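You operate a simulated robot arm through the tools that you are given. There is no shell and no other tool. Be economical: measure what you need, move in short steps, check, and stop when the job is done.

You are at the controls of a simulated robot arm. One attempt, no reset.

JOB
Start the pump, bleed out the air, then reset the compressor.
Fine: open the bleed screw with the pump running, close it once the sight glass shows no bubbles. No leak alarm, nothing over the tray's brim. Leave the other valves and switches.

It is judged by the outcome, as a careful person would: the job done as asked, and still so three seconds after it is handed in. It fails if anything else is knocked over, pushed out of place, dropped, spilled or broken.

ROBOT AND FRAMES
A 6-joint arm with a three-finger gripper, fixed in place. Base frame: the origin is at the foot of the arm, x ahead of it, y to its left, z up. Units: mm, rad, N and s.
Its first joint turns from -2.897 to 2.897 rad. Payload 4.89 kg.
The TCP is the grasp point between the finger pads, 30 mm short of the fingertips. In the tool frame z runs along the fingers and y along their closing line. Largest opening 164 mm; the body of the gripper starts 125 mm behind the TCP.
Orientation is that of the tool frame in the base frame, as a unit quaternion [w, x, y, z]. With the fingers straight down and closing along the base's y, the tool's x points along the base's -x, its y along +y and its z along -z.

CONTROLS
- The arm moves only by the tool play_rows. Its argument "moves" is one flat list of numbers, 7 for each row, row after row: the shift along the base's x, y, z in units of 40 mm (1.0 is 40 mm), then the turn, a rotation vector about the base's x, y, z in units of 6 degrees (1.0 is 6 degrees), then the gripper command, from -1 (fully open) to 1 (shut), values between in proportion. In form: [x, y, z, wx, wy, wz, hand, x, y, z, wx, wy, wz, hand, ...]. A call has 1 to 12 rows; each row shifts and turns the commanded pose from where the row before left it. A call with a number of a shift or a turn outside -1 to 1 is refused whole. Rows are played at 5 a second. More than 50 mm and 0.15 rad between two rows, or a gripper value outside its range, and nothing of the call is played. A pose out of reach is approached as far as the arm can. The call stops where the force on the tool passes 40 N (or 10 N more than at its start, if that is more) or the arm is blocked; 0.2 s more then pass. Each finger travels about 108 mm/s and halts on what it meets, pressing with about 34 N; the grip force reading is that of the motor and also rises with nothing between the fingers. The clock runs only during rows and for 0.2 s after the last one: add rows that do not move to give the fingers time. It gives the time, the measured TCP pose, the force on the tool (base axes), the opening and the grip force at its end, in the units of the frame above (readings bear some noise), with the torque about the TCP (base axes, N m) and any sound that the robot's microphone picked up, and new pictures: "pictures" is both (left out), scene, wrist or none.
- Cameras (640 x 400 px; columns grow to the right, rows downward): "scene" is fixed at [50.3, -650.7, 1266.9]; the picture's right is [0.58, -0.81, 0.00], its down [-0.26, -0.18, -0.95] and it looks along [0.77, 0.55, -0.32] (base axes); focal length 214 px, centre (320, 200). "wrist" rides on the gripper at [76, -2, -152] in the tool frame; the picture's right is [0.02, 1.00, 0.00], its down [-0.88, 0.02, -0.47] and it looks along [-0.47, 0.01, 0.88] (tool axes); focal length 247 px, centre (320, 200). There is no depth. A picture from a camera that has moved, and an enlarged one, comes with that camera's place and axes in the base frame and with its lens.
- raise_lower(by): slides the trunk up (or, below 0, down) by that many mm; the arm rides with it, the base frame stays. It gives what a move gives, with no picture.
- close_up(camera, box): a new picture of the part [left, top, right, bottom] of that camera's present view, enlarged. No time passes.
- finish_job(): hands the job in; it is judged then, once.

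Go step by step. Nothing tells you positions but the pictures and the camera data: compare them with the known pose of the tool, close in by small moves and look again before you grip or let go. The budget is 120 turns and 200 pictures, counting those below and the enlarged ones. Unless the task says otherwise, let go and move clear before handing in, and close with one line.

The tools are called after "Emit:" as name(argument=value, ...) on one line, values as JSON. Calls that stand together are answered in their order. play_rows: Moves the arm, as the interface text tells. Its arguments: {"type":"object","properties":{"moves":{"type":"array"},"pictures":{"type":"string","enum":["both","scene","wrist","none"]}},"required":["moves"]} The other tools are called the same way: raise_lower (by) slides the trunk up or down; close_up (camera, box) takes an enlarged picture of a part of a camera's view; finish_job () hands the job in.

At the start:

```text
time: 0.0
tcp_pos: [605.2, -58.3, 1452.6]
orientation: [0.0, 0.0, 1.0, 0.0]
wrist_force: [-0.7, -0.5, 0.0]
torque: [0.01, -0.01, 0.01]
opening: 164.0
grip_force: 0.0
trunk travel left (down, up): [-175.0, 215.0]
```

scene: 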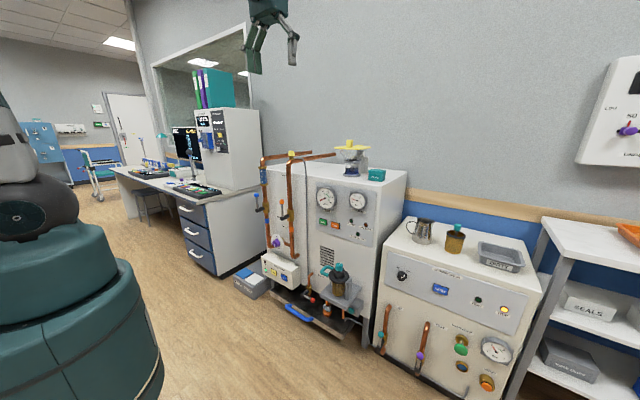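
wrist: 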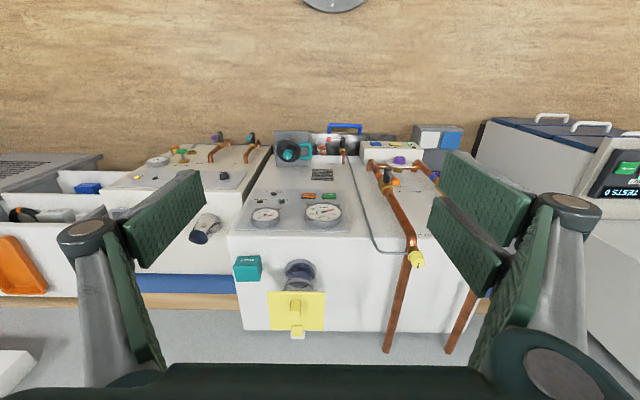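

I see a pump/compressor rig with two cabinets, gauges, a sight vessel and several valves and switches. I'll take enlarged pictures to read the labels.

Emit:
close_up(camera="scene", box=[240, 130, 420, 240])

Emit:
close_up(camera="scene", box=[230, 230, 390, 350])

Emit:
close_up(camera="scene", box=[370, 210, 550, 400])

Emit:
close_up(camera="scene", box=[570, 50, 640, 180])

Emit:
close_up(camera="wrist", box=[230, 110, 440, 240])

```text
3.56 times, centred on (330, 185) of scene
camera zoom: at [50.3, -650.7, 1266.9], right [0.58, -0.81, 0.0], down [-0.26, -0.18, -0.95], along [0.77, 0.55, -0.32], focal length 763 px, centre (284, 253)
```

zoom: 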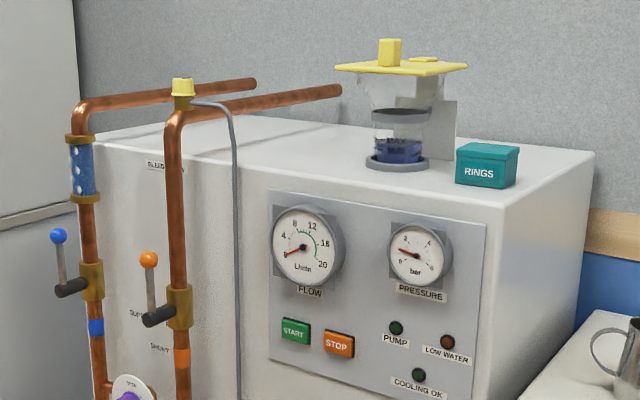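

```text
3.33 times, centred on (310, 290) of scene
camera zoom: at [50.3, -650.7, 1266.9], right [0.58, -0.81, 0.0], down [-0.26, -0.18, -0.95], along [0.77, 0.55, -0.32], focal length 715 px, centre (353, -100)
```

zoom: 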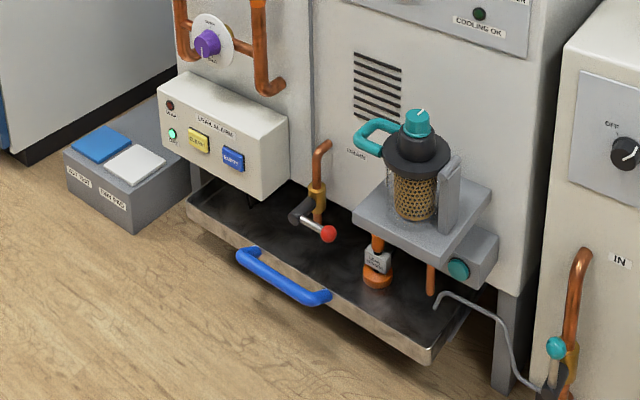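

```text
2.11 times, centred on (460, 305) of scene
camera zoom: at [50.3, -650.7, 1266.9], right [0.58, -0.81, 0.0], down [-0.26, -0.18, -0.95], along [0.77, 0.55, -0.32], focal length 452 px, centre (25, -21)
```

zoom: 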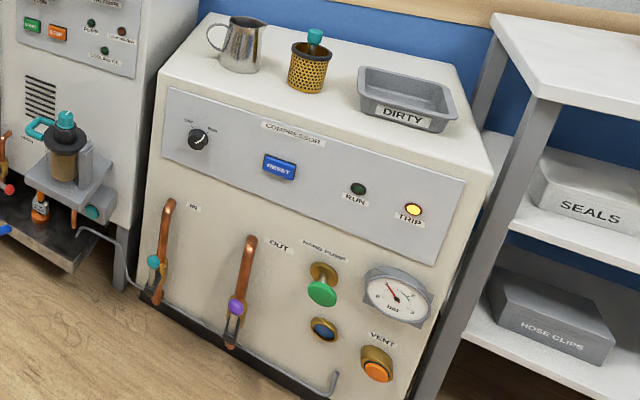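

```text
3.08 times, centred on (605, 115) of scene
camera zoom: at [50.3, -650.7, 1266.9], right [0.58, -0.81, 0.0], down [-0.26, -0.18, -0.95], along [0.77, 0.55, -0.32], focal length 660 px, centre (-557, 462)
```

zoom: 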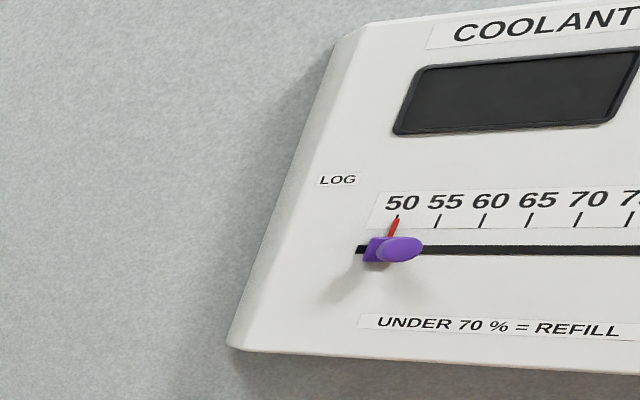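

```text
3.05 times, centred on (335, 175) of wrist
camera zoom: at [529.3, -60.4, 1606.7], right [-0.02, 1.0, 0.0], down [0.88, 0.02, 0.47], along [0.47, 0.01, -0.88], focal length 753 px, centre (274, 276)
```

zoom: 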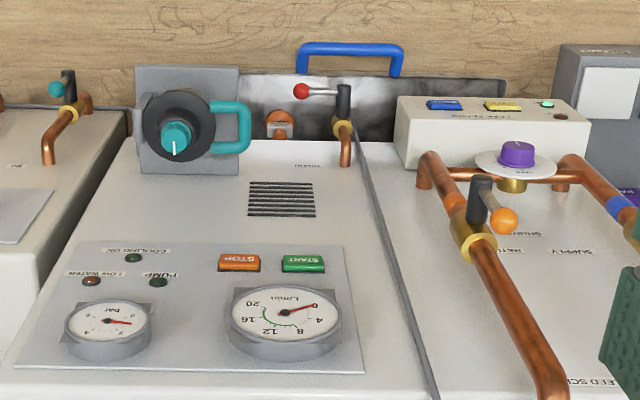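

The START button is at about (977, -13, 745). The yellow bleed screw is near (965, 201, 1118) on top of the second pipe. I'll move the wrist over to look at the bleed screw from closer.

Emit:
play_rows(moves=[0.7, 0.72, -0.2, 0, 0, 0, -1, 0.7, 0.72, -0.2, 0, 0, 0, -1, 0.7, 0.72, -0.2, 0, 0, 0, -1, 0.7, 0.72, -0.2, 0, 0, 0, -1, 0.7, 0.72, -0.2, 0, 0, 0, -1, 0.7, 0.72, -0.2, 0, 0, 0, -1, 0.7, 0.72, -0.2, 0, 0, 0, -1, 0.7, 0.72, -0.2, 0, 0, 0, -1, 0.7, 0.72, -0.2, 0, 0, 0, -1])

```text
time: 2.0
tcp_pos: [858.0, 200.0, 1384.0]
orientation: [0.0, -0.001, 1.0, -0.001]
wrist_force: [-0.7, -1.1, 1.6]
torque: [0.18, -0.14, 0.03]
opening: 163.9
grip_force: 0.1
trunk travel left (down, up): [-175.0, 215.0]
camera wrist: at [781.6, 198.1, 1537.7], right [-0.02, 1.0, 0.0], down [0.88, 0.02, 0.47], along [0.47, 0.01, -0.88], focal length 247 px, centre (320, 200)
```

scene: 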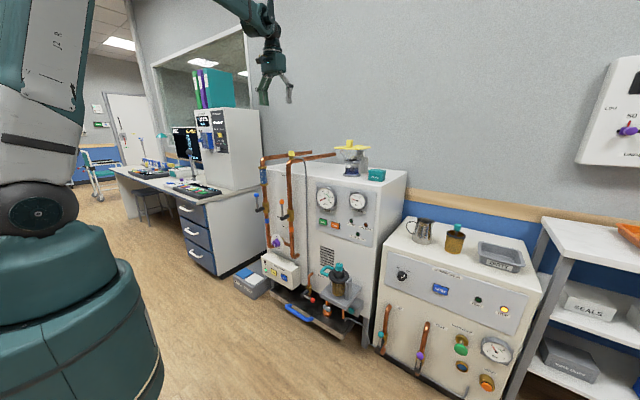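
wrist: 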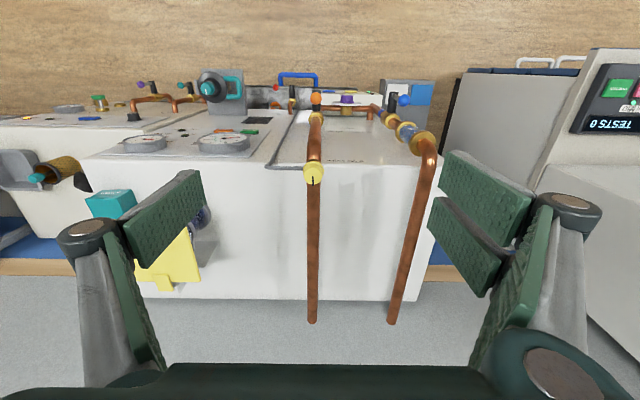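

Emit:
close_up(camera="wrist", box=[260, 70, 440, 200])

Emit:
close_up(camera="scene", box=[250, 140, 310, 200])

Emit:
close_up(camera="scene", box=[250, 240, 360, 345])

```text
3.08 times, centred on (350, 135) of wrist
camera zoom: at [781.6, 198.1, 1537.7], right [-0.02, 1.0, 0.0], down [0.88, 0.02, 0.47], along [0.47, 0.01, -0.88], focal length 760 px, centre (228, 400)
```

zoom: 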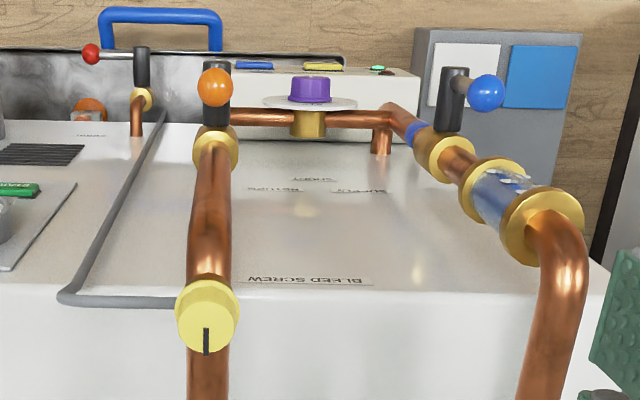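

```text
6.67 times, centred on (280, 170) of scene
camera zoom: at [50.3, -650.7, 1266.9], right [0.58, -0.81, 0.0], down [-0.26, -0.18, -0.95], along [0.77, 0.55, -0.32], focal length 1430 px, centre (587, 400)
```

zoom: 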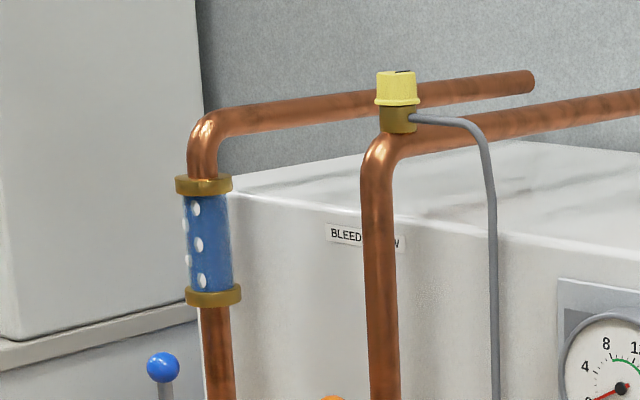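

```text
3.81 times, centred on (305, 292) of scene
camera zoom: at [50.3, -650.7, 1266.9], right [0.58, -0.81, 0.0], down [-0.26, -0.18, -0.95], along [0.77, 0.55, -0.32], focal length 817 px, centre (377, -152)
```

zoom: 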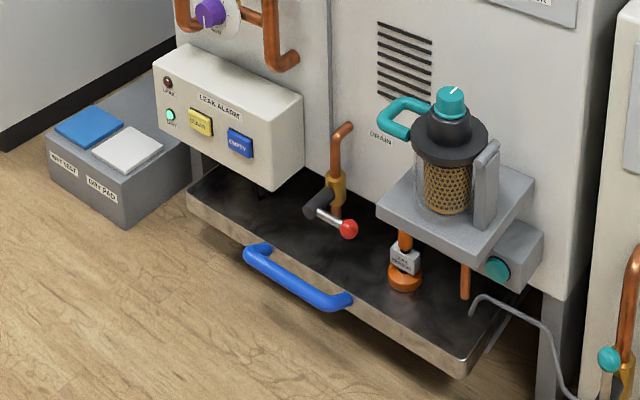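

The cap is a vertical screw of about 34 mm, centred near (950, 191, 1130), and its drain tube leaves towards -y. First comes START: I'll close the gripper, tip the tool to horizontal and drop in front of the panel.

Emit:
play_rows(moves=[-0.2, -0.36, -0.8, 0, -1, 0, 1, -0.2, -0.36, -0.8, 0, -1, 0, 1, -0.2, -0.36, -0.8, 0, -1, 0, 1, -0.2, -0.36, -0.8, 0, -1, 0, 1, -0.2, -0.36, -0.8, 0, -1, 0, 1, -0.2, -0.36, -0.8, 0, -1, 0, 1, -0.2, -0.36, -0.8, 0, -1, 0, 1, -0.2, -0.36, -0.8, 0, -1, 0, 1], pictures="scene")

Emit:
play_rows(moves=[0, -0.36, -0.8, 0, -1, 0, 1, 0, -0.36, -0.8, 0, -1, 0, 1, 0, -0.36, -0.8, 0, -1, 0, 1, 0, -0.36, -0.8, 0, -1, 0, 1, 0, -0.36, -0.8, 0, -1, 0, 1, 0, -0.36, -0.8, 0, -1, 0, 1, 0, -0.36, -0.8, 0, -1, 0, 1])

```text
time: 3.8
tcp_pos: [792.2, 86.5, 1124.2]
orientation: [0.407, -0.001, 0.913, 0.001]
wrist_force: [0.7, 0.3, 0.3]
torque: [-0.07, 0.0, -0.04]
opening: 0.1
grip_force: 33.9
trunk travel left (down, up): [-175.0, 215.0]
```

scene: 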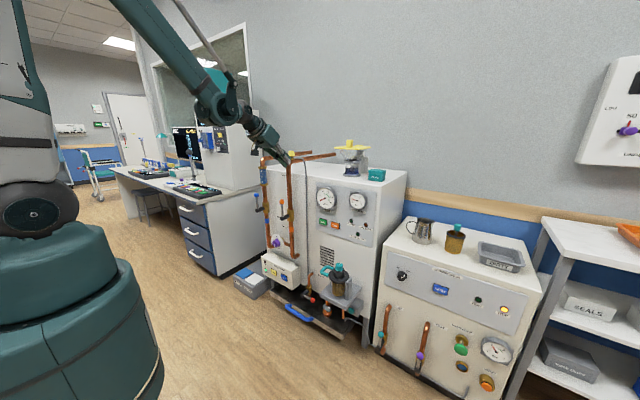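

```text
time: 5.4
tcp_pos: [888.1, -8.6, 1072.6]
orientation: [0.696, -0.003, 0.718, 0.0]
wrist_force: [-0.5, -0.5, 0.4]
torque: [0.02, 0.06, -0.01]
opening: 0.1
grip_force: 34.1
out of reach, approached as far as the arm can: row 4, 5, 6, 7
trunk travel left (down, up): [-175.0, 215.0]
camera wrist: at [733.9, -11.4, 1003.3], right [-0.01, 1.0, -0.03], down [-0.44, 0.02, 0.9], along [0.9, 0.02, 0.44], focal length 247 px, centre (320, 200)
```

scene: 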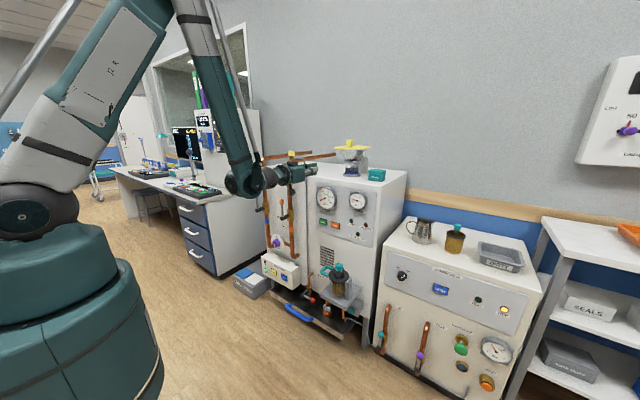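
wrist: 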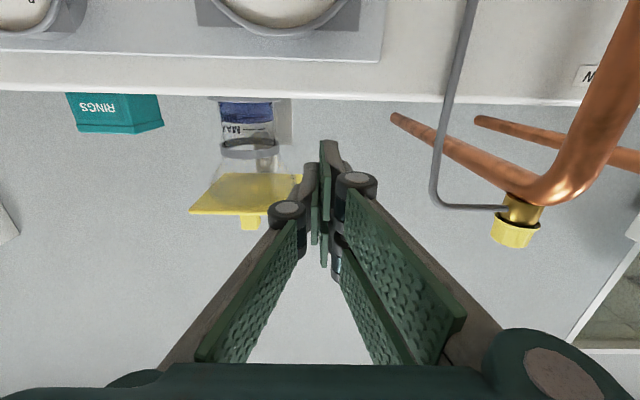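

The horizontal pose at that height is out of reach, so the arm stopped short. I'll back off, use a roughly 45° tool pitch, and lower the trunk.

Emit:
play_rows(moves=[-0.5, 0, 0, 0, 1, 0, 1, -0.5, 0, 0, 0, 1, 0, 1, 0, 0, 0, 0, 1, 0, 1, 0, 0, 0, 0, 1, 0, 1, 0, 0, 0, 0, 1, 0, 1, 0, 0, 0, 0, 1, 0, 1], pictures="scene")

```text
time: 6.8
tcp_pos: [848.4, -8.4, 1072.8]
orientation: [0.453, 0.001, 0.892, -0.001]
wrist_force: [-0.5, 0.0, -0.1]
torque: [0.0, 0.0, 0.01]
opening: 0.0
grip_force: 34.1
trunk travel left (down, up): [-175.0, 215.0]
```

scene: 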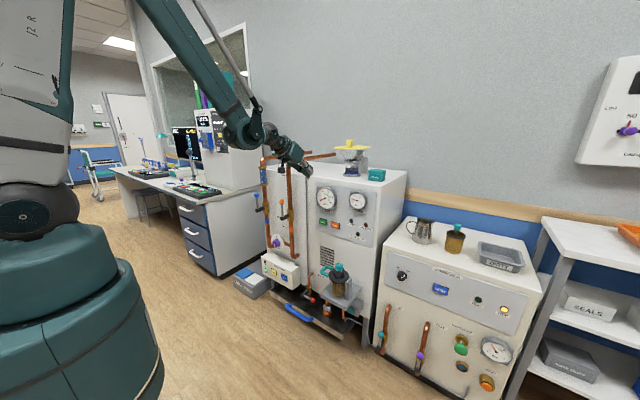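

Emit:
raise_lower(by=-170)

Emit:
play_rows(moves=[0, 0, -0.9, 0, 0, 0, 1, 0, 0, -0.9, 0, 0, 0, 1, 0, 0, -0.9, 0, 0, 0, 1])

```text
time: 8.7
tcp_pos: [848.6, -8.7, 902.2]
orientation: [0.454, 0.0, 0.891, 0.0]
wrist_force: [0.4, 0.4, -0.8]
torque: [-0.02, -0.02, 0.0]
opening: 0.0
grip_force: 33.8
trunk travel left (down, up): [-5.0, 385.0]
```

```text
time: 9.5
tcp_pos: [846.9, -9.5, 793.3]
orientation: [0.454, -0.001, 0.891, 0.0]
wrist_force: [-1.4, -0.6, 0.8]
torque: [-0.03, -0.02, 0.0]
opening: 0.0
grip_force: 33.6
trunk travel left (down, up): [-5.0, 385.0]
camera wrist: at [680.4, -11.2, 823.2], right [-0.01, 1.0, -0.02], down [0.13, 0.02, 0.99], along [0.99, 0.01, -0.13], focal length 247 px, centre (320, 200)
```

scene: 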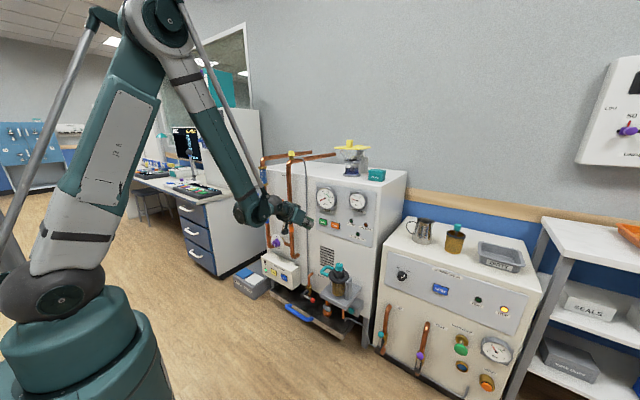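
wrist: 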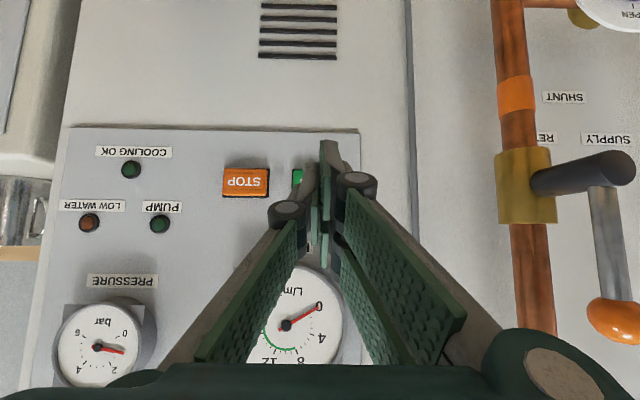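

The panel is clear to see, and START is at about (963, -17, 760), just behind the fingers. I'll line up and approach.

Emit:
play_rows(moves=[0.7, -0.1, -0.32, 0, 0, 0, 1, 0.7, -0.1, -0.32, 0, 0, 0, 1], pictures="wrist")

Emit:
close_up(camera="scene", box=[280, 180, 380, 250])

```text
time: 10.1
tcp_pos: [904.0, -16.0, 770.2]
orientation: [0.454, 0.0, 0.891, 0.0]
wrist_force: [-1.0, 0.0, 1.0]
torque: [0.0, 0.05, 0.0]
opening: 0.1
grip_force: 33.7
trunk travel left (down, up): [-5.0, 385.0]
camera wrist: at [736.7, -17.6, 798.0], right [-0.01, 1.0, -0.02], down [0.13, 0.02, 0.99], along [0.99, 0.01, -0.13], focal length 247 px, centre (320, 200)
```

wrist: 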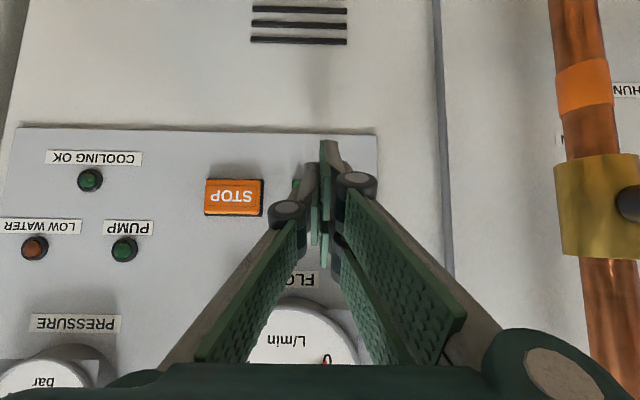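

```text
5.71 times, centred on (330, 215) of scene
camera zoom: at [50.3, -650.7, 1266.9], right [0.58, -0.81, 0.0], down [-0.26, -0.18, -0.95], along [0.77, 0.55, -0.32], focal length 1226 px, centre (263, 114)
```

zoom: 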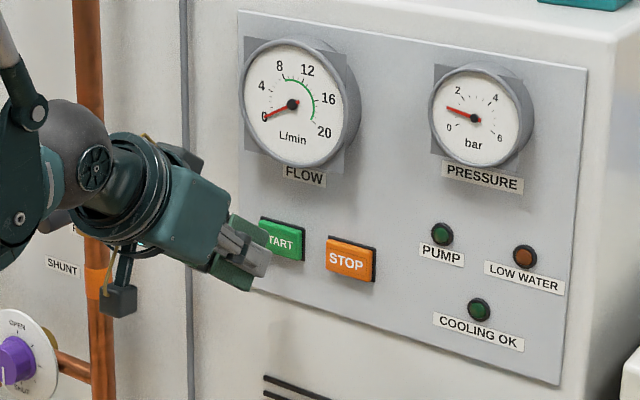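

Emit:
play_rows(moves=[0.2, 0.1, 0, 0, 0, 0, 1, 0.2, 0, 0, 0, 0, 0, 1, 0.2, 0, 0, 0, 0, 0, 1, 0.2, 0, 0, 0, 0, 0, 1, 0.1, 0, 0, 0, 0, 0, 1, 0.1, 0, 0, 0, 0, 0, 1], pictures="wrist")

Emit:
close_up(camera="scene", box=[280, 180, 380, 250])

```text
time: 11.1
tcp_pos: [926.2, -12.0, 770.3]
orientation: [0.453, 0.0, 0.891, -0.001]
wrist_force: [-139.2, 2.5, 64.6]
torque: [0.04, -0.67, 0.84]
opening: 0.1
grip_force: 33.9
trunk travel left (down, up): [-5.0, 385.0]
heard: click
stopped in row 4: the force on the tool passed its limit at 74 N (the readings are from after the stop); the commanded pose is now the measured one
camera wrist: at [759.1, -13.5, 799.1], right [-0.01, 1.0, -0.02], down [0.14, 0.02, 0.99], along [0.99, 0.01, -0.14], focal length 247 px, centre (320, 200)
```

wrist: 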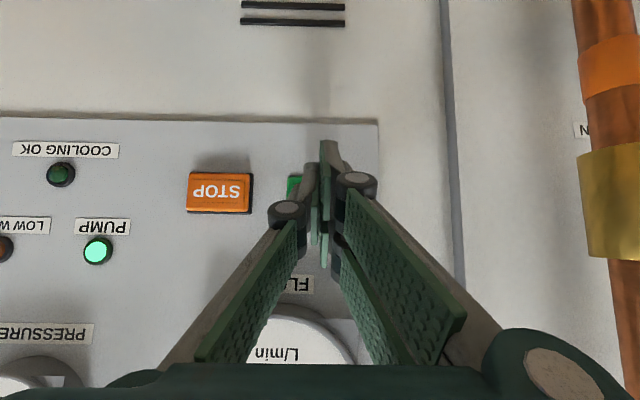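

```text
5.71 times, centred on (330, 215) of scene
camera zoom: at [50.3, -650.7, 1266.9], right [0.58, -0.81, 0.0], down [-0.26, -0.18, -0.95], along [0.77, 0.55, -0.32], focal length 1226 px, centre (263, 114)
```

zoom: 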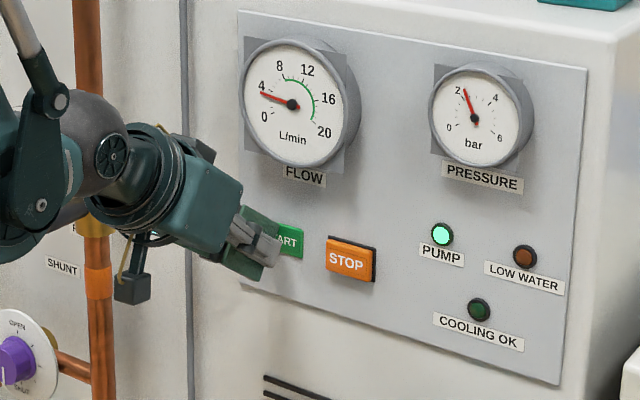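

The pump lamp is lit and flow is about 4 L/min. Next I back off, raise the trunk and go over to the bleed screw.

Emit:
play_rows(moves=[-0.3, 0, 0, 0, 0, 0, 1, -0.8, 0, 0, 0, 0, 0, 1, -0.9, 0, 0, 0, 0, 0, 1], pictures="none")

Emit:
raise_lower(by=330)

Emit:
play_rows(moves=[0, 0.5, 0.7, 0, 1, 0, 1, 0, 0.5, 0.7, 0, 1, 0, 1, 0, 0.5, 0.7, 0, 1, 0, 1, 0, 0.5, 0.7, 0, 1, 0, 1, 0, 0.5, 0.7, 0, 1, 0, 0.3, 0, 0.5, 0.5, 0, 1, 0, 0.1, 0, 0.6, 0, 0, 1, 0, 0.1, 0, 0.7, 0, 0, 1, 0, 0.1, 0, 0.7, 0, 0, 1, 0, 0.1])

```text
time: 11.9
tcp_pos: [850.7, -13.1, 766.9]
orientation: [0.452, 0.0, 0.892, 0.0]
wrist_force: [2.0, 0.3, -1.6]
torque: [-0.02, -0.02, -0.02]
opening: 0.0
grip_force: 33.9
trunk travel left (down, up): [-5.0, 385.0]
```

```text
time: 15.2
tcp_pos: [851.1, -12.7, 1096.8]
orientation: [0.453, 0.0, 0.892, 0.0]
wrist_force: [-0.1, -0.8, -0.2]
torque: [0.0, -0.02, -0.02]
opening: 0.0
grip_force: 34.4
trunk travel left (down, up): [-335.0, 55.0]
```

```text
time: 17.2
tcp_pos: [850.0, 187.2, 1259.0]
orientation: [-0.003, 0.0, 1.0, 0.001]
wrist_force: [-0.5, -0.5, -0.1]
torque: [0.03, -0.09, -0.01]
opening: 73.9
grip_force: 0.1
trunk travel left (down, up): [-335.0, 55.0]
camera wrist: at [775.6, 185.9, 1412.4], right [-0.02, 1.0, 0.0], down [0.88, 0.02, 0.47], along [0.47, 0.01, -0.88], focal length 247 px, centre (320, 200)
```

scene: 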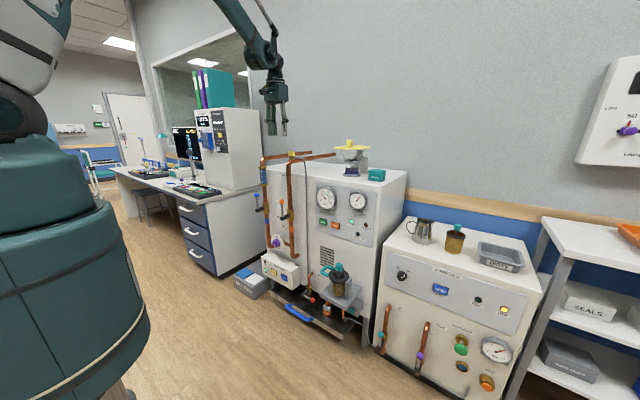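
wrist: 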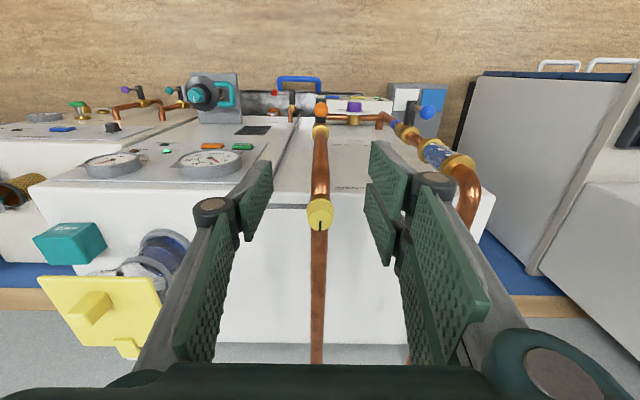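

The cap looks to be centred near (944, 190) with its top at about z 1144. I'll move over it.

Emit:
play_rows(moves=[0.8, 0.02, 0, 0, 0, 0, 0.1, 0.8, 0.02, 0, 0, 0, 0, 0.1, 0.75, 0.02, -0.5, 0, 0, 0, 0.1, 0, 0, -0.5, 0, 0, 0, 0.1])

Emit:
close_up(camera="scene", box=[250, 110, 330, 180])

```text
time: 18.2
tcp_pos: [945.5, 191.8, 1216.6]
orientation: [-0.002, 0.0, 1.0, -0.001]
wrist_force: [0.9, 0.7, -0.5]
torque: [0.0, 0.13, 0.0]
opening: 73.8
grip_force: 0.0
trunk travel left (down, up): [-335.0, 55.0]
camera wrist: at [870.6, 188.7, 1370.4], right [-0.02, 1.0, 0.0], down [0.88, 0.02, 0.47], along [0.47, 0.01, -0.88], focal length 247 px, centre (320, 200)
```

scene: 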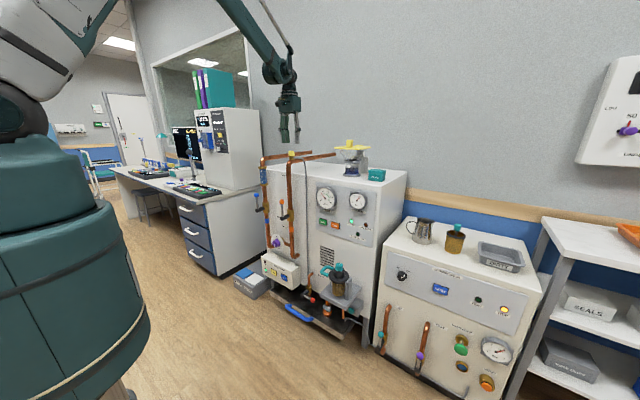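
wrist: 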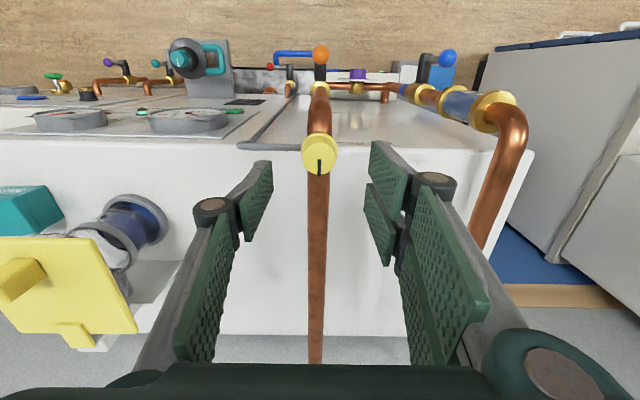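

```text
5.71 times, centred on (290, 145) of scene
camera zoom: at [50.3, -650.7, 1266.9], right [0.58, -0.81, 0.0], down [-0.26, -0.18, -0.95], along [0.77, 0.55, -0.32], focal length 1226 px, centre (491, 514)
```

zoom: 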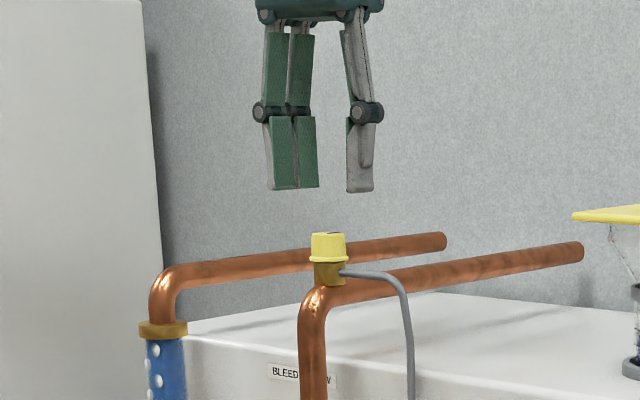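

Two sightings put the cap axis at about (942, 191) and its top at z 1145. I'll descend around it to TCP z 1150 and check.

Emit:
play_rows(moves=[-0.08, 0, -0.55, 0, 0, 0, 0.1, 0, 0, -0.55, 0, 0, 0, 0.1, 0, 0, -0.5, 0, 0, 0, 0.1], pictures="wrist")

Emit:
close_up(camera="scene", box=[260, 130, 320, 180])

```text
time: 19.0
tcp_pos: [942.9, 189.5, 1154.7]
orientation: [-0.002, 0.0, 1.0, 0.0]
wrist_force: [-0.1, 0.2, -0.2]
torque: [0.01, 0.02, -0.06]
opening: 73.8
grip_force: 0.1
trunk travel left (down, up): [-335.0, 55.0]
camera wrist: at [867.2, 188.4, 1307.6], right [-0.02, 1.0, 0.0], down [0.88, 0.02, 0.47], along [0.47, 0.01, -0.88], focal length 247 px, centre (320, 200)
```

wrist: 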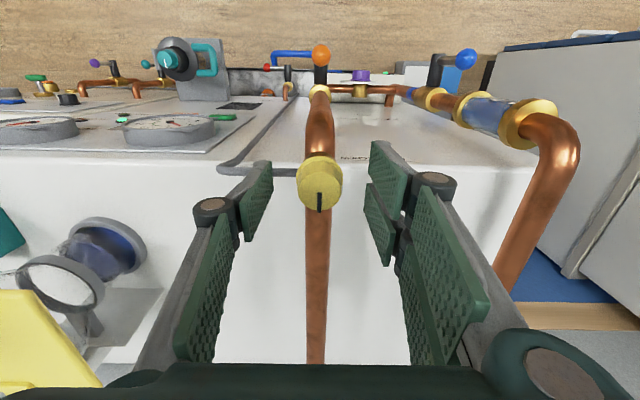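

```text
8.00 times, centred on (290, 155) of scene
camera zoom: at [50.3, -650.7, 1266.9], right [0.58, -0.81, 0.0], down [-0.26, -0.18, -0.95], along [0.77, 0.55, -0.32], focal length 1716 px, centre (560, 560)
```

zoom: 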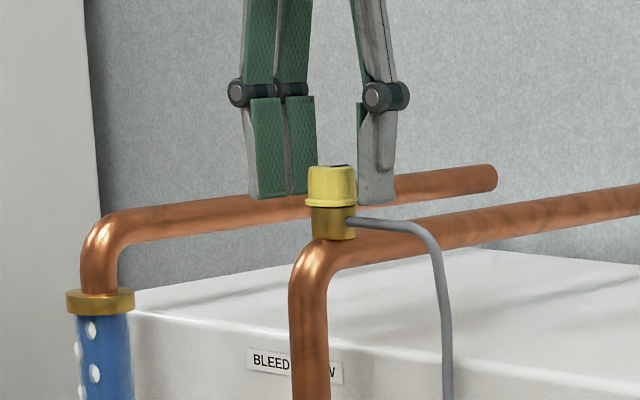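

The tips are level with the cap's lower rim and centred on it. Closing now.

Emit:
play_rows(moves=[0, 0, -0.05, 0, 0, 0, 0.5, 0, 0, 0, 0, 0, 0, 1, 0, 0, 0, 0, 0, 0, 1], pictures="wrist")

Emit:
close_up(camera="scene", box=[260, 130, 320, 180])

```text
time: 19.8
tcp_pos: [942.8, 189.3, 1151.8]
orientation: [-0.002, 0.0, 1.0, 0.0]
wrist_force: [2.5, -4.5, -4.0]
torque: [-0.17, -0.26, 0.01]
opening: 32.7
grip_force: 45.0
trunk travel left (down, up): [-335.0, 55.0]
camera wrist: at [866.8, 188.0, 1305.3], right [-0.02, 1.0, 0.0], down [0.88, 0.02, 0.47], along [0.47, 0.01, -0.88], focal length 247 px, centre (320, 200)
```

wrist: 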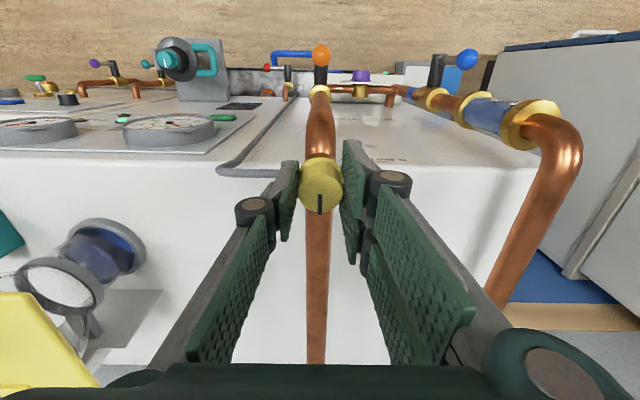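

```text
8.00 times, centred on (290, 155) of scene
camera zoom: at [50.3, -650.7, 1266.9], right [0.58, -0.81, 0.0], down [-0.26, -0.18, -0.95], along [0.77, 0.55, -0.32], focal length 1716 px, centre (560, 560)
```

zoom: 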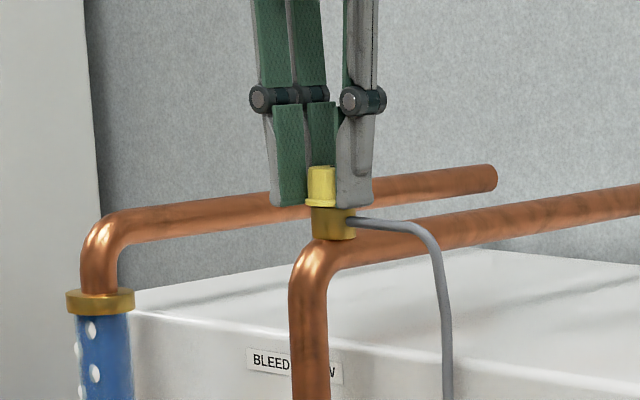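

The cap is gripped at 32.7 mm. I'll turn it counter-clockwise from above in a first step of about 45° and watch the sight glass.

Emit:
play_rows(moves=[0, 0, 0, 0, 0, 1, 1, 0, 0, 0, 0, 0, 1, 1, 0, 0, 0, 0, 0, 1, 1, 0, 0, 0, 0, 0, 1, 1, 0, 0, 0, 0, 0, 1, 1, 0, 0, 0, 0, 0, 1, 1, 0, 0, 0, 0, 0, 1, 1, 0, 0, 0, 0, 0, 1, 1], pictures="wrist")

Emit:
close_up(camera="scene", box=[240, 140, 380, 240])

```text
time: 21.5
tcp_pos: [943.4, 187.4, 1152.2]
orientation: [0.0, -0.373, 0.928, -0.001]
wrist_force: [5.3, -5.0, 4.0]
torque: [-0.7, -0.17, -0.06]
opening: 32.8
grip_force: 45.2
trunk travel left (down, up): [-335.0, 55.0]
stopped in row 8: the force on the tool passed its limit at 40 N (the readings are from after the stop); the commanded pose is now the measured one
camera wrist: at [889.7, 134.2, 1305.2], right [-0.71, 0.71, 0.0], down [0.62, 0.62, 0.47], along [0.33, 0.33, -0.88], focal length 247 px, centre (320, 200)
```

wrist: 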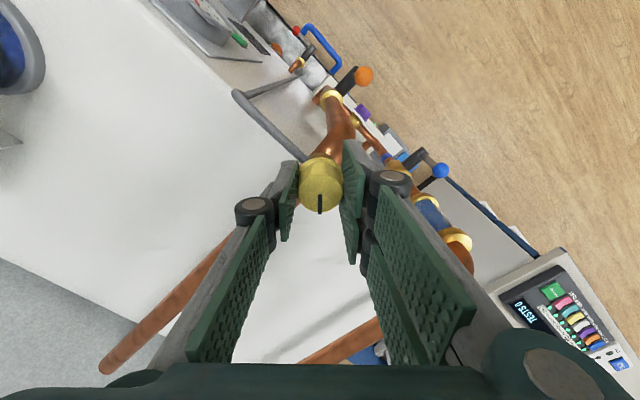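

```text
4.00 times, centred on (310, 190) of scene
camera zoom: at [50.3, -650.7, 1266.9], right [0.58, -0.81, 0.0], down [-0.26, -0.18, -0.95], along [0.77, 0.55, -0.32], focal length 858 px, centre (360, 240)
```

zoom: 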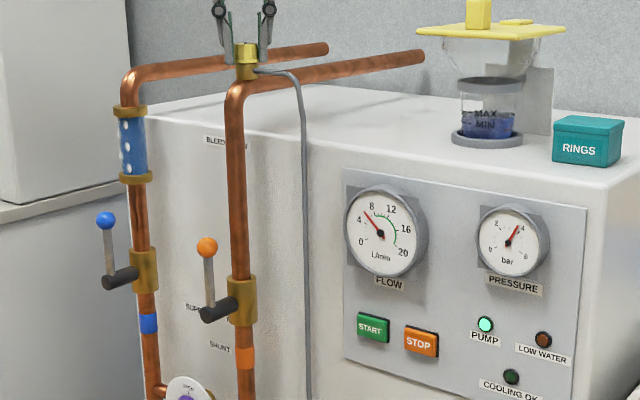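

The cap has turned about 44° and flow is rising. I'll hold for a moment and watch the sight glass.

Emit:
play_rows(moves=[0, 0, 0, 0, 0, 0, 1, 0, 0, 0, 0, 0, 0, 1, 0, 0, 0, 0, 0, 0, 1, 0, 0, 0, 0, 0, 0, 1, 0, 0, 0, 0, 0, 0, 1], pictures="none")

Emit:
close_up(camera="scene", box=[240, 140, 380, 240])

Emit:
close_up(camera="scene", box=[250, 230, 390, 345])

```text
time: 22.7
tcp_pos: [943.7, 188.7, 1150.8]
orientation: [-0.001, -0.374, 0.927, 0.0]
wrist_force: [12.0, -12.3, 3.1]
torque: [-0.41, -0.39, -0.03]
opening: 32.7
grip_force: 45.3
trunk travel left (down, up): [-335.0, 55.0]
```

```text
4.00 times, centred on (310, 190) of scene
camera zoom: at [50.3, -650.7, 1266.9], right [0.58, -0.81, 0.0], down [-0.26, -0.18, -0.95], along [0.77, 0.55, -0.32], focal length 858 px, centre (360, 240)
```

zoom: 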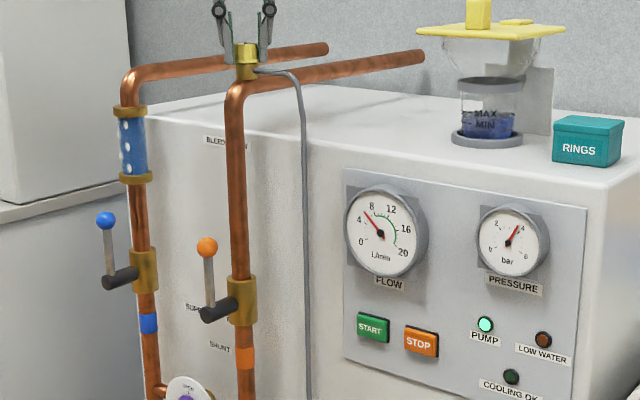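

```text
3.48 times, centred on (320, 288) of scene
camera zoom: at [50.3, -650.7, 1266.9], right [0.58, -0.81, 0.0], down [-0.26, -0.18, -0.95], along [0.77, 0.55, -0.32], focal length 746 px, centre (320, -104)
```

zoom: 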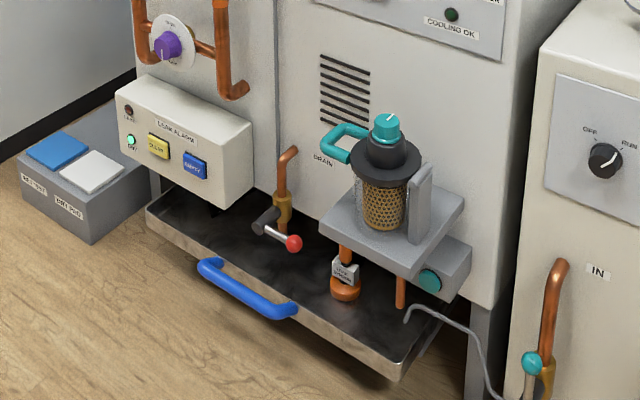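

Emit:
play_rows(moves=[0.02, -0.02, 0, 0, 0, 0.8, 1, 0, 0, 0, 0, 0, 0.8, 1, 0, 0, 0, 0, 0, 0.8, 1, 0, 0, 0, 0, 0, 0.8, 1, 0, 0, 0, 0, 0, 0.8, 1, 0, 0, 0, 0, 0, 0.8, 1, 0, 0, 0, 0, 0, 0.8, 1, 0, 0, 0, 0, 0, 0.8, 1], pictures="wrist")

Emit:
close_up(camera="scene", box=[240, 140, 380, 240])

```text
time: 24.5
tcp_pos: [945.1, 186.4, 1152.7]
orientation: [0.0, -0.658, 0.753, -0.001]
wrist_force: [25.5, -9.8, 15.9]
torque: [-0.04, -0.8, -0.09]
opening: 32.8
grip_force: 45.1
trunk travel left (down, up): [-335.0, 55.0]
camera wrist: at [936.4, 111.6, 1305.2], right [-0.99, 0.11, 0.0], down [0.1, 0.88, 0.47], along [0.05, 0.47, -0.88], focal length 247 px, centre (320, 200)
```

wrist: 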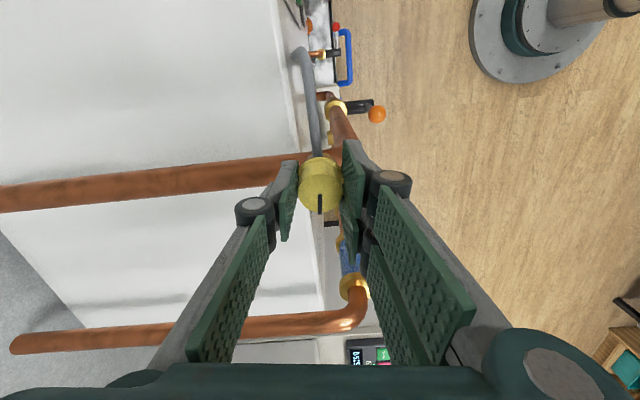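

```text
4.00 times, centred on (310, 190) of scene
camera zoom: at [50.3, -650.7, 1266.9], right [0.58, -0.81, 0.0], down [-0.26, -0.18, -0.95], along [0.77, 0.55, -0.32], focal length 858 px, centre (360, 240)
```

zoom: 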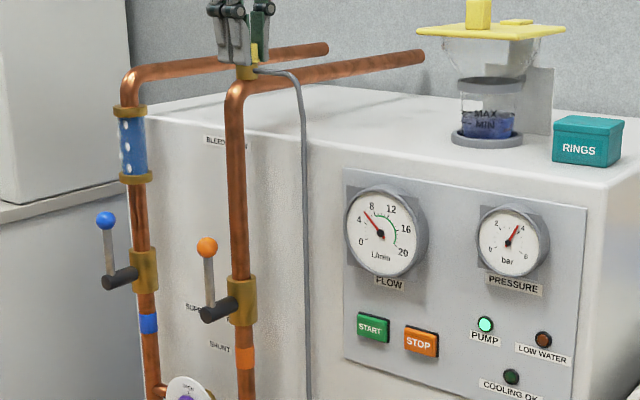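

The cap has followed through about 83°. I'll ease the side load and wait while checking the sight glass and tray.

Emit:
play_rows(moves=[0.04, -0.02, 0, 0, 0, 0, 1, 0, 0, 0, 0, 0, 0, 1, 0, 0, 0, 0, 0, 0, 1, 0, 0, 0, 0, 0, 0, 1, 0, 0, 0, 0, 0, 0, 1, 0, 0, 0, 0, 0, 0, 1, 0, 0, 0, 0, 0, 0, 1, 0, 0, 0, 0, 0, 0, 1], pictures="none")

Emit:
close_up(camera="scene", box=[240, 140, 380, 240])

Emit:
close_up(camera="scene", box=[250, 230, 390, 345])

```text
time: 26.3
tcp_pos: [945.0, 188.1, 1152.1]
orientation: [-0.001, -0.657, 0.754, -0.001]
wrist_force: [-4.6, -1.3, 5.6]
torque: [0.06, 0.13, -0.01]
opening: 32.6
grip_force: 45.3
trunk travel left (down, up): [-335.0, 55.0]
```

```text
4.00 times, centred on (310, 190) of scene
camera zoom: at [50.3, -650.7, 1266.9], right [0.58, -0.81, 0.0], down [-0.26, -0.18, -0.95], along [0.77, 0.55, -0.32], focal length 858 px, centre (360, 240)
```

zoom: 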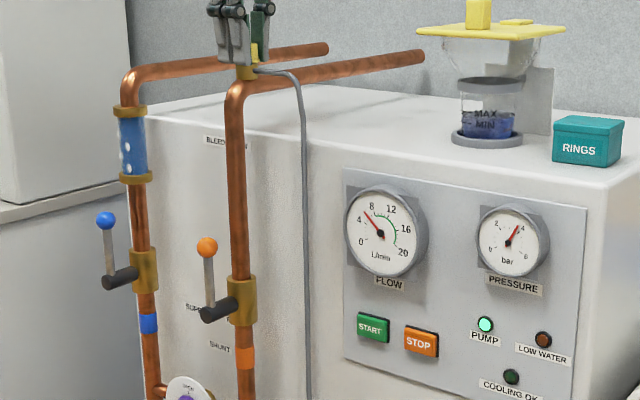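

```text
3.48 times, centred on (320, 288) of scene
camera zoom: at [50.3, -650.7, 1266.9], right [0.58, -0.81, 0.0], down [-0.26, -0.18, -0.95], along [0.77, 0.55, -0.32], focal length 746 px, centre (320, -104)
```

zoom: 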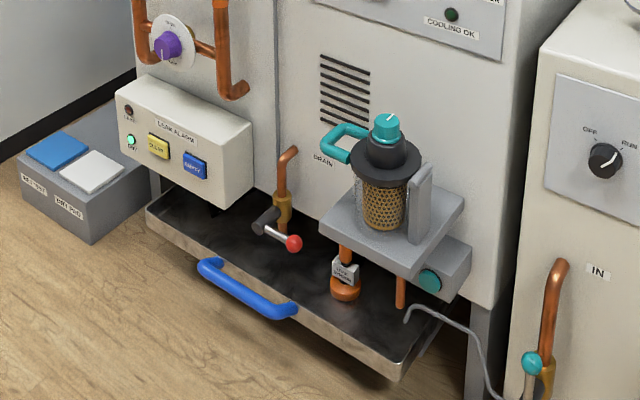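

The bubbles are thinning and the alarm lamp shows dry. I'll keep waiting.

Emit:
play_rows(moves=[0, 0, 0, 0, 0, 0, 1, 0, 0, 0, 0, 0, 0, 1, 0, 0, 0, 0, 0, 0, 1, 0, 0, 0, 0, 0, 0, 1, 0, 0, 0, 0, 0, 0, 1, 0, 0, 0, 0, 0, 0, 1, 0, 0, 0, 0, 0, 0, 1], pictures="none")

Emit:
close_up(camera="scene", box=[240, 140, 380, 240])

Emit:
close_up(camera="scene", box=[250, 230, 390, 345])

```text
time: 27.9
tcp_pos: [946.1, 187.8, 1151.4]
orientation: [0.0, -0.657, 0.754, -0.001]
wrist_force: [-13.5, 0.5, -2.4]
torque: [0.02, 0.35, 0.04]
opening: 32.7
grip_force: 44.1
trunk travel left (down, up): [-335.0, 55.0]
```

```text
4.00 times, centred on (310, 190) of scene
camera zoom: at [50.3, -650.7, 1266.9], right [0.58, -0.81, 0.0], down [-0.26, -0.18, -0.95], along [0.77, 0.55, -0.32], focal length 858 px, centre (360, 240)
```

zoom: 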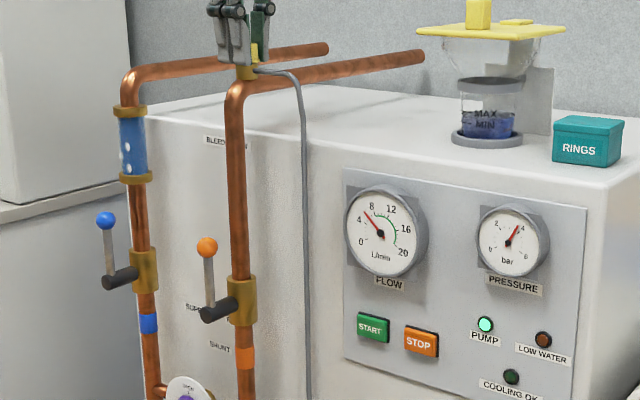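

```text
3.48 times, centred on (320, 288) of scene
camera zoom: at [50.3, -650.7, 1266.9], right [0.58, -0.81, 0.0], down [-0.26, -0.18, -0.95], along [0.77, 0.55, -0.32], focal length 746 px, centre (320, -104)
```

zoom: 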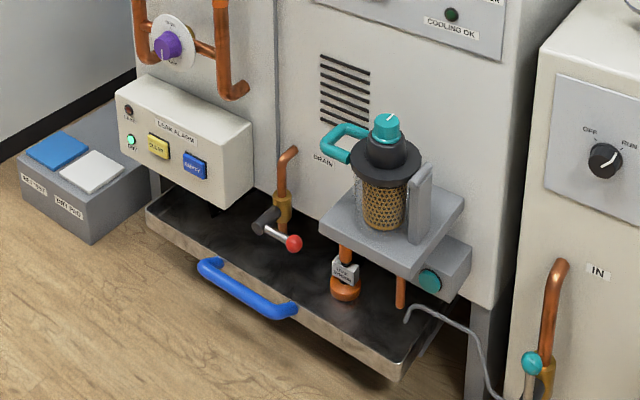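

Emit:
play_rows(moves=[-0.02, 0, 0, 0, 0, 0, 1, 0, 0, 0, 0, 0, 0, 1, 0, 0, 0, 0, 0, 0, 1, 0, 0, 0, 0, 0, 0, 1, 0, 0, 0, 0, 0, 0, 1, 0, 0, 0, 0, 0, 0, 1, 0, 0, 0, 0, 0, 0, 1], pictures="none")

Emit:
close_up(camera="scene", box=[250, 150, 300, 190])

Emit:
close_up(camera="scene", box=[250, 230, 390, 345])

```text
time: 29.5
tcp_pos: [945.0, 187.3, 1151.0]
orientation: [0.0, -0.658, 0.753, -0.002]
wrist_force: [6.4, -2.0, 11.0]
torque: [-0.05, -0.19, -0.02]
opening: 32.6
grip_force: 45.1
trunk travel left (down, up): [-335.0, 55.0]
```

```text
10.00 times, centred on (275, 170) of scene
camera zoom: at [50.3, -650.7, 1266.9], right [0.58, -0.81, 0.0], down [-0.26, -0.18, -0.95], along [0.77, 0.55, -0.32], focal length 2145 px, centre (770, 500)
```

zoom: 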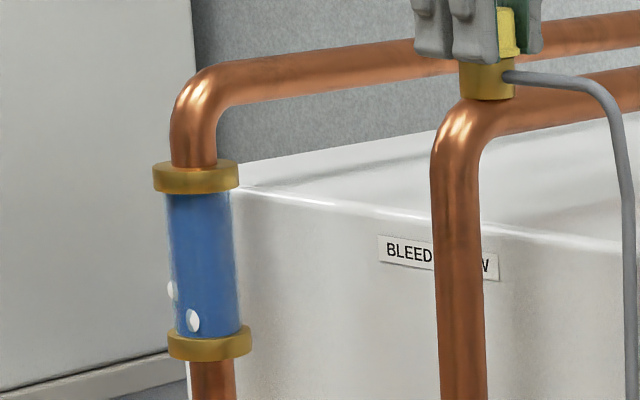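

```text
3.48 times, centred on (320, 288) of scene
camera zoom: at [50.3, -650.7, 1266.9], right [0.58, -0.81, 0.0], down [-0.26, -0.18, -0.95], along [0.77, 0.55, -0.32], focal length 746 px, centre (320, -104)
```

zoom: 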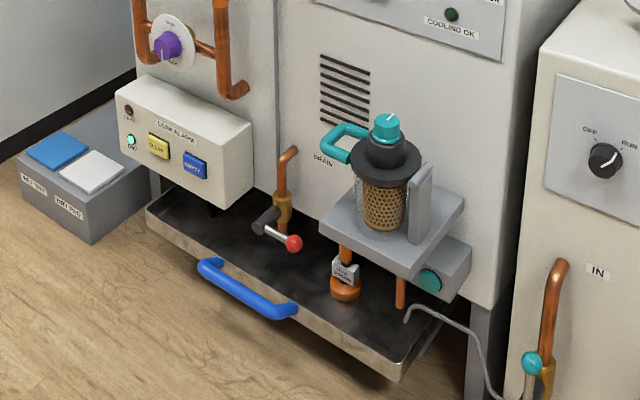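

Only a couple of bubbles are left at the bottom of the glass. I'll wait a little longer.

Emit:
play_rows(moves=[0, 0, 0, 0, 0, 0, 1, 0, 0, 0, 0, 0, 0, 1, 0, 0, 0, 0, 0, 0, 1, 0, 0, 0, 0, 0, 0, 1, 0, 0, 0, 0, 0, 0, 1, 0, 0, 0, 0, 0, 0, 1], pictures="none")

Emit:
close_up(camera="scene", box=[250, 150, 300, 190])

Emit:
close_up(camera="scene", box=[250, 230, 390, 345])

```text
time: 30.9
tcp_pos: [944.4, 187.2, 1151.8]
orientation: [0.0, -0.658, 0.753, -0.001]
wrist_force: [14.6, -1.7, 18.6]
torque: [0.04, -0.48, -0.07]
opening: 32.7
grip_force: 45.0
trunk travel left (down, up): [-335.0, 55.0]
```

```text
10.00 times, centred on (275, 170) of scene
camera zoom: at [50.3, -650.7, 1266.9], right [0.58, -0.81, 0.0], down [-0.26, -0.18, -0.95], along [0.77, 0.55, -0.32], focal length 2145 px, centre (770, 500)
```

zoom: 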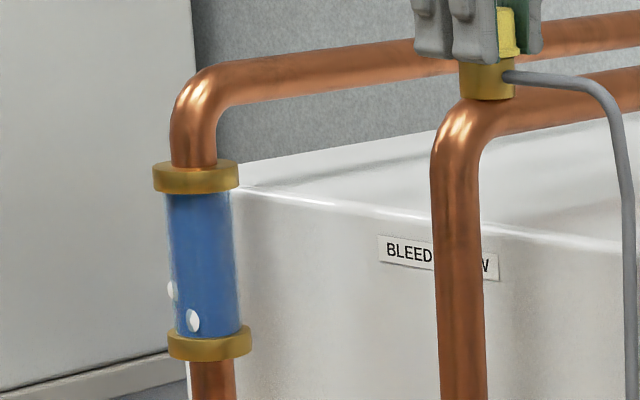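

```text
3.48 times, centred on (320, 288) of scene
camera zoom: at [50.3, -650.7, 1266.9], right [0.58, -0.81, 0.0], down [-0.26, -0.18, -0.95], along [0.77, 0.55, -0.32], focal length 746 px, centre (320, -104)
```

zoom: 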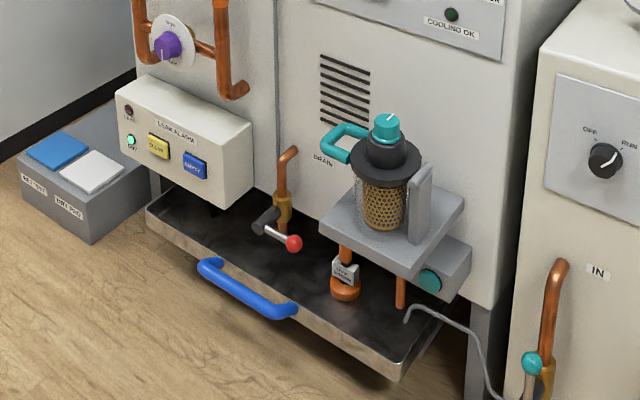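

Emit:
play_rows(moves=[0, 0, 0, 0, 0, 0, 1, 0, 0, 0, 0, 0, 0, 1, 0, 0, 0, 0, 0, 0, 1, 0, 0, 0, 0, 0, 0, 1, 0, 0, 0, 0, 0, 0, 1, 0, 0, 0, 0, 0, 0, 1], pictures="none")

Emit:
close_up(camera="scene", box=[250, 150, 300, 190])

Emit:
close_up(camera="scene", box=[240, 180, 390, 300])

```text
time: 32.3
tcp_pos: [946.0, 187.3, 1151.1]
orientation: [0.0, -0.657, 0.754, -0.001]
wrist_force: [19.9, -0.6, 23.7]
torque: [0.14, -0.61, -0.02]
opening: 32.7
grip_force: 45.0
trunk travel left (down, up): [-335.0, 55.0]
```

```text
10.00 times, centred on (275, 170) of scene
camera zoom: at [50.3, -650.7, 1266.9], right [0.58, -0.81, 0.0], down [-0.26, -0.18, -0.95], along [0.77, 0.55, -0.32], focal length 2145 px, centre (770, 500)
```

zoom: 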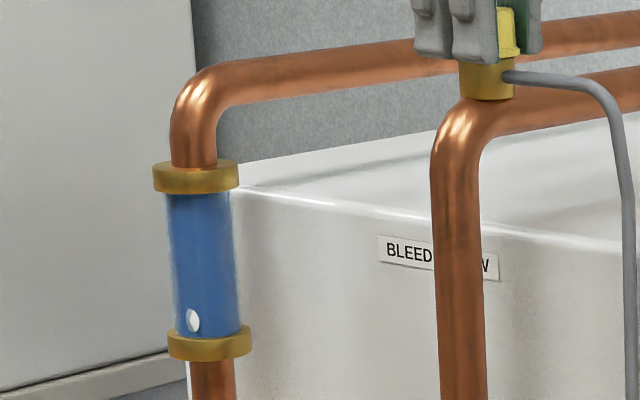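

```text
3.33 times, centred on (315, 240) of scene
camera zoom: at [50.3, -650.7, 1266.9], right [0.58, -0.81, 0.0], down [-0.26, -0.18, -0.95], along [0.77, 0.55, -0.32], focal length 715 px, centre (337, 67)
```

zoom: 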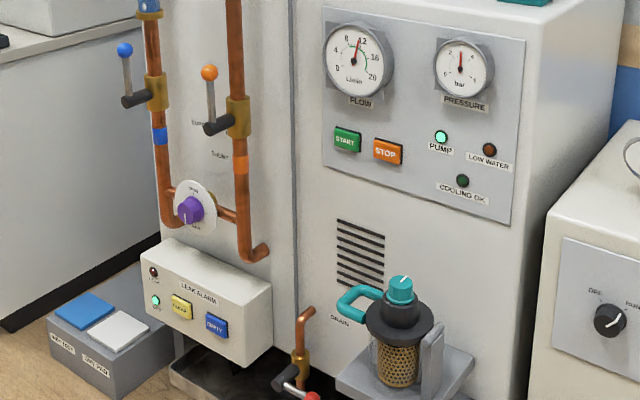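

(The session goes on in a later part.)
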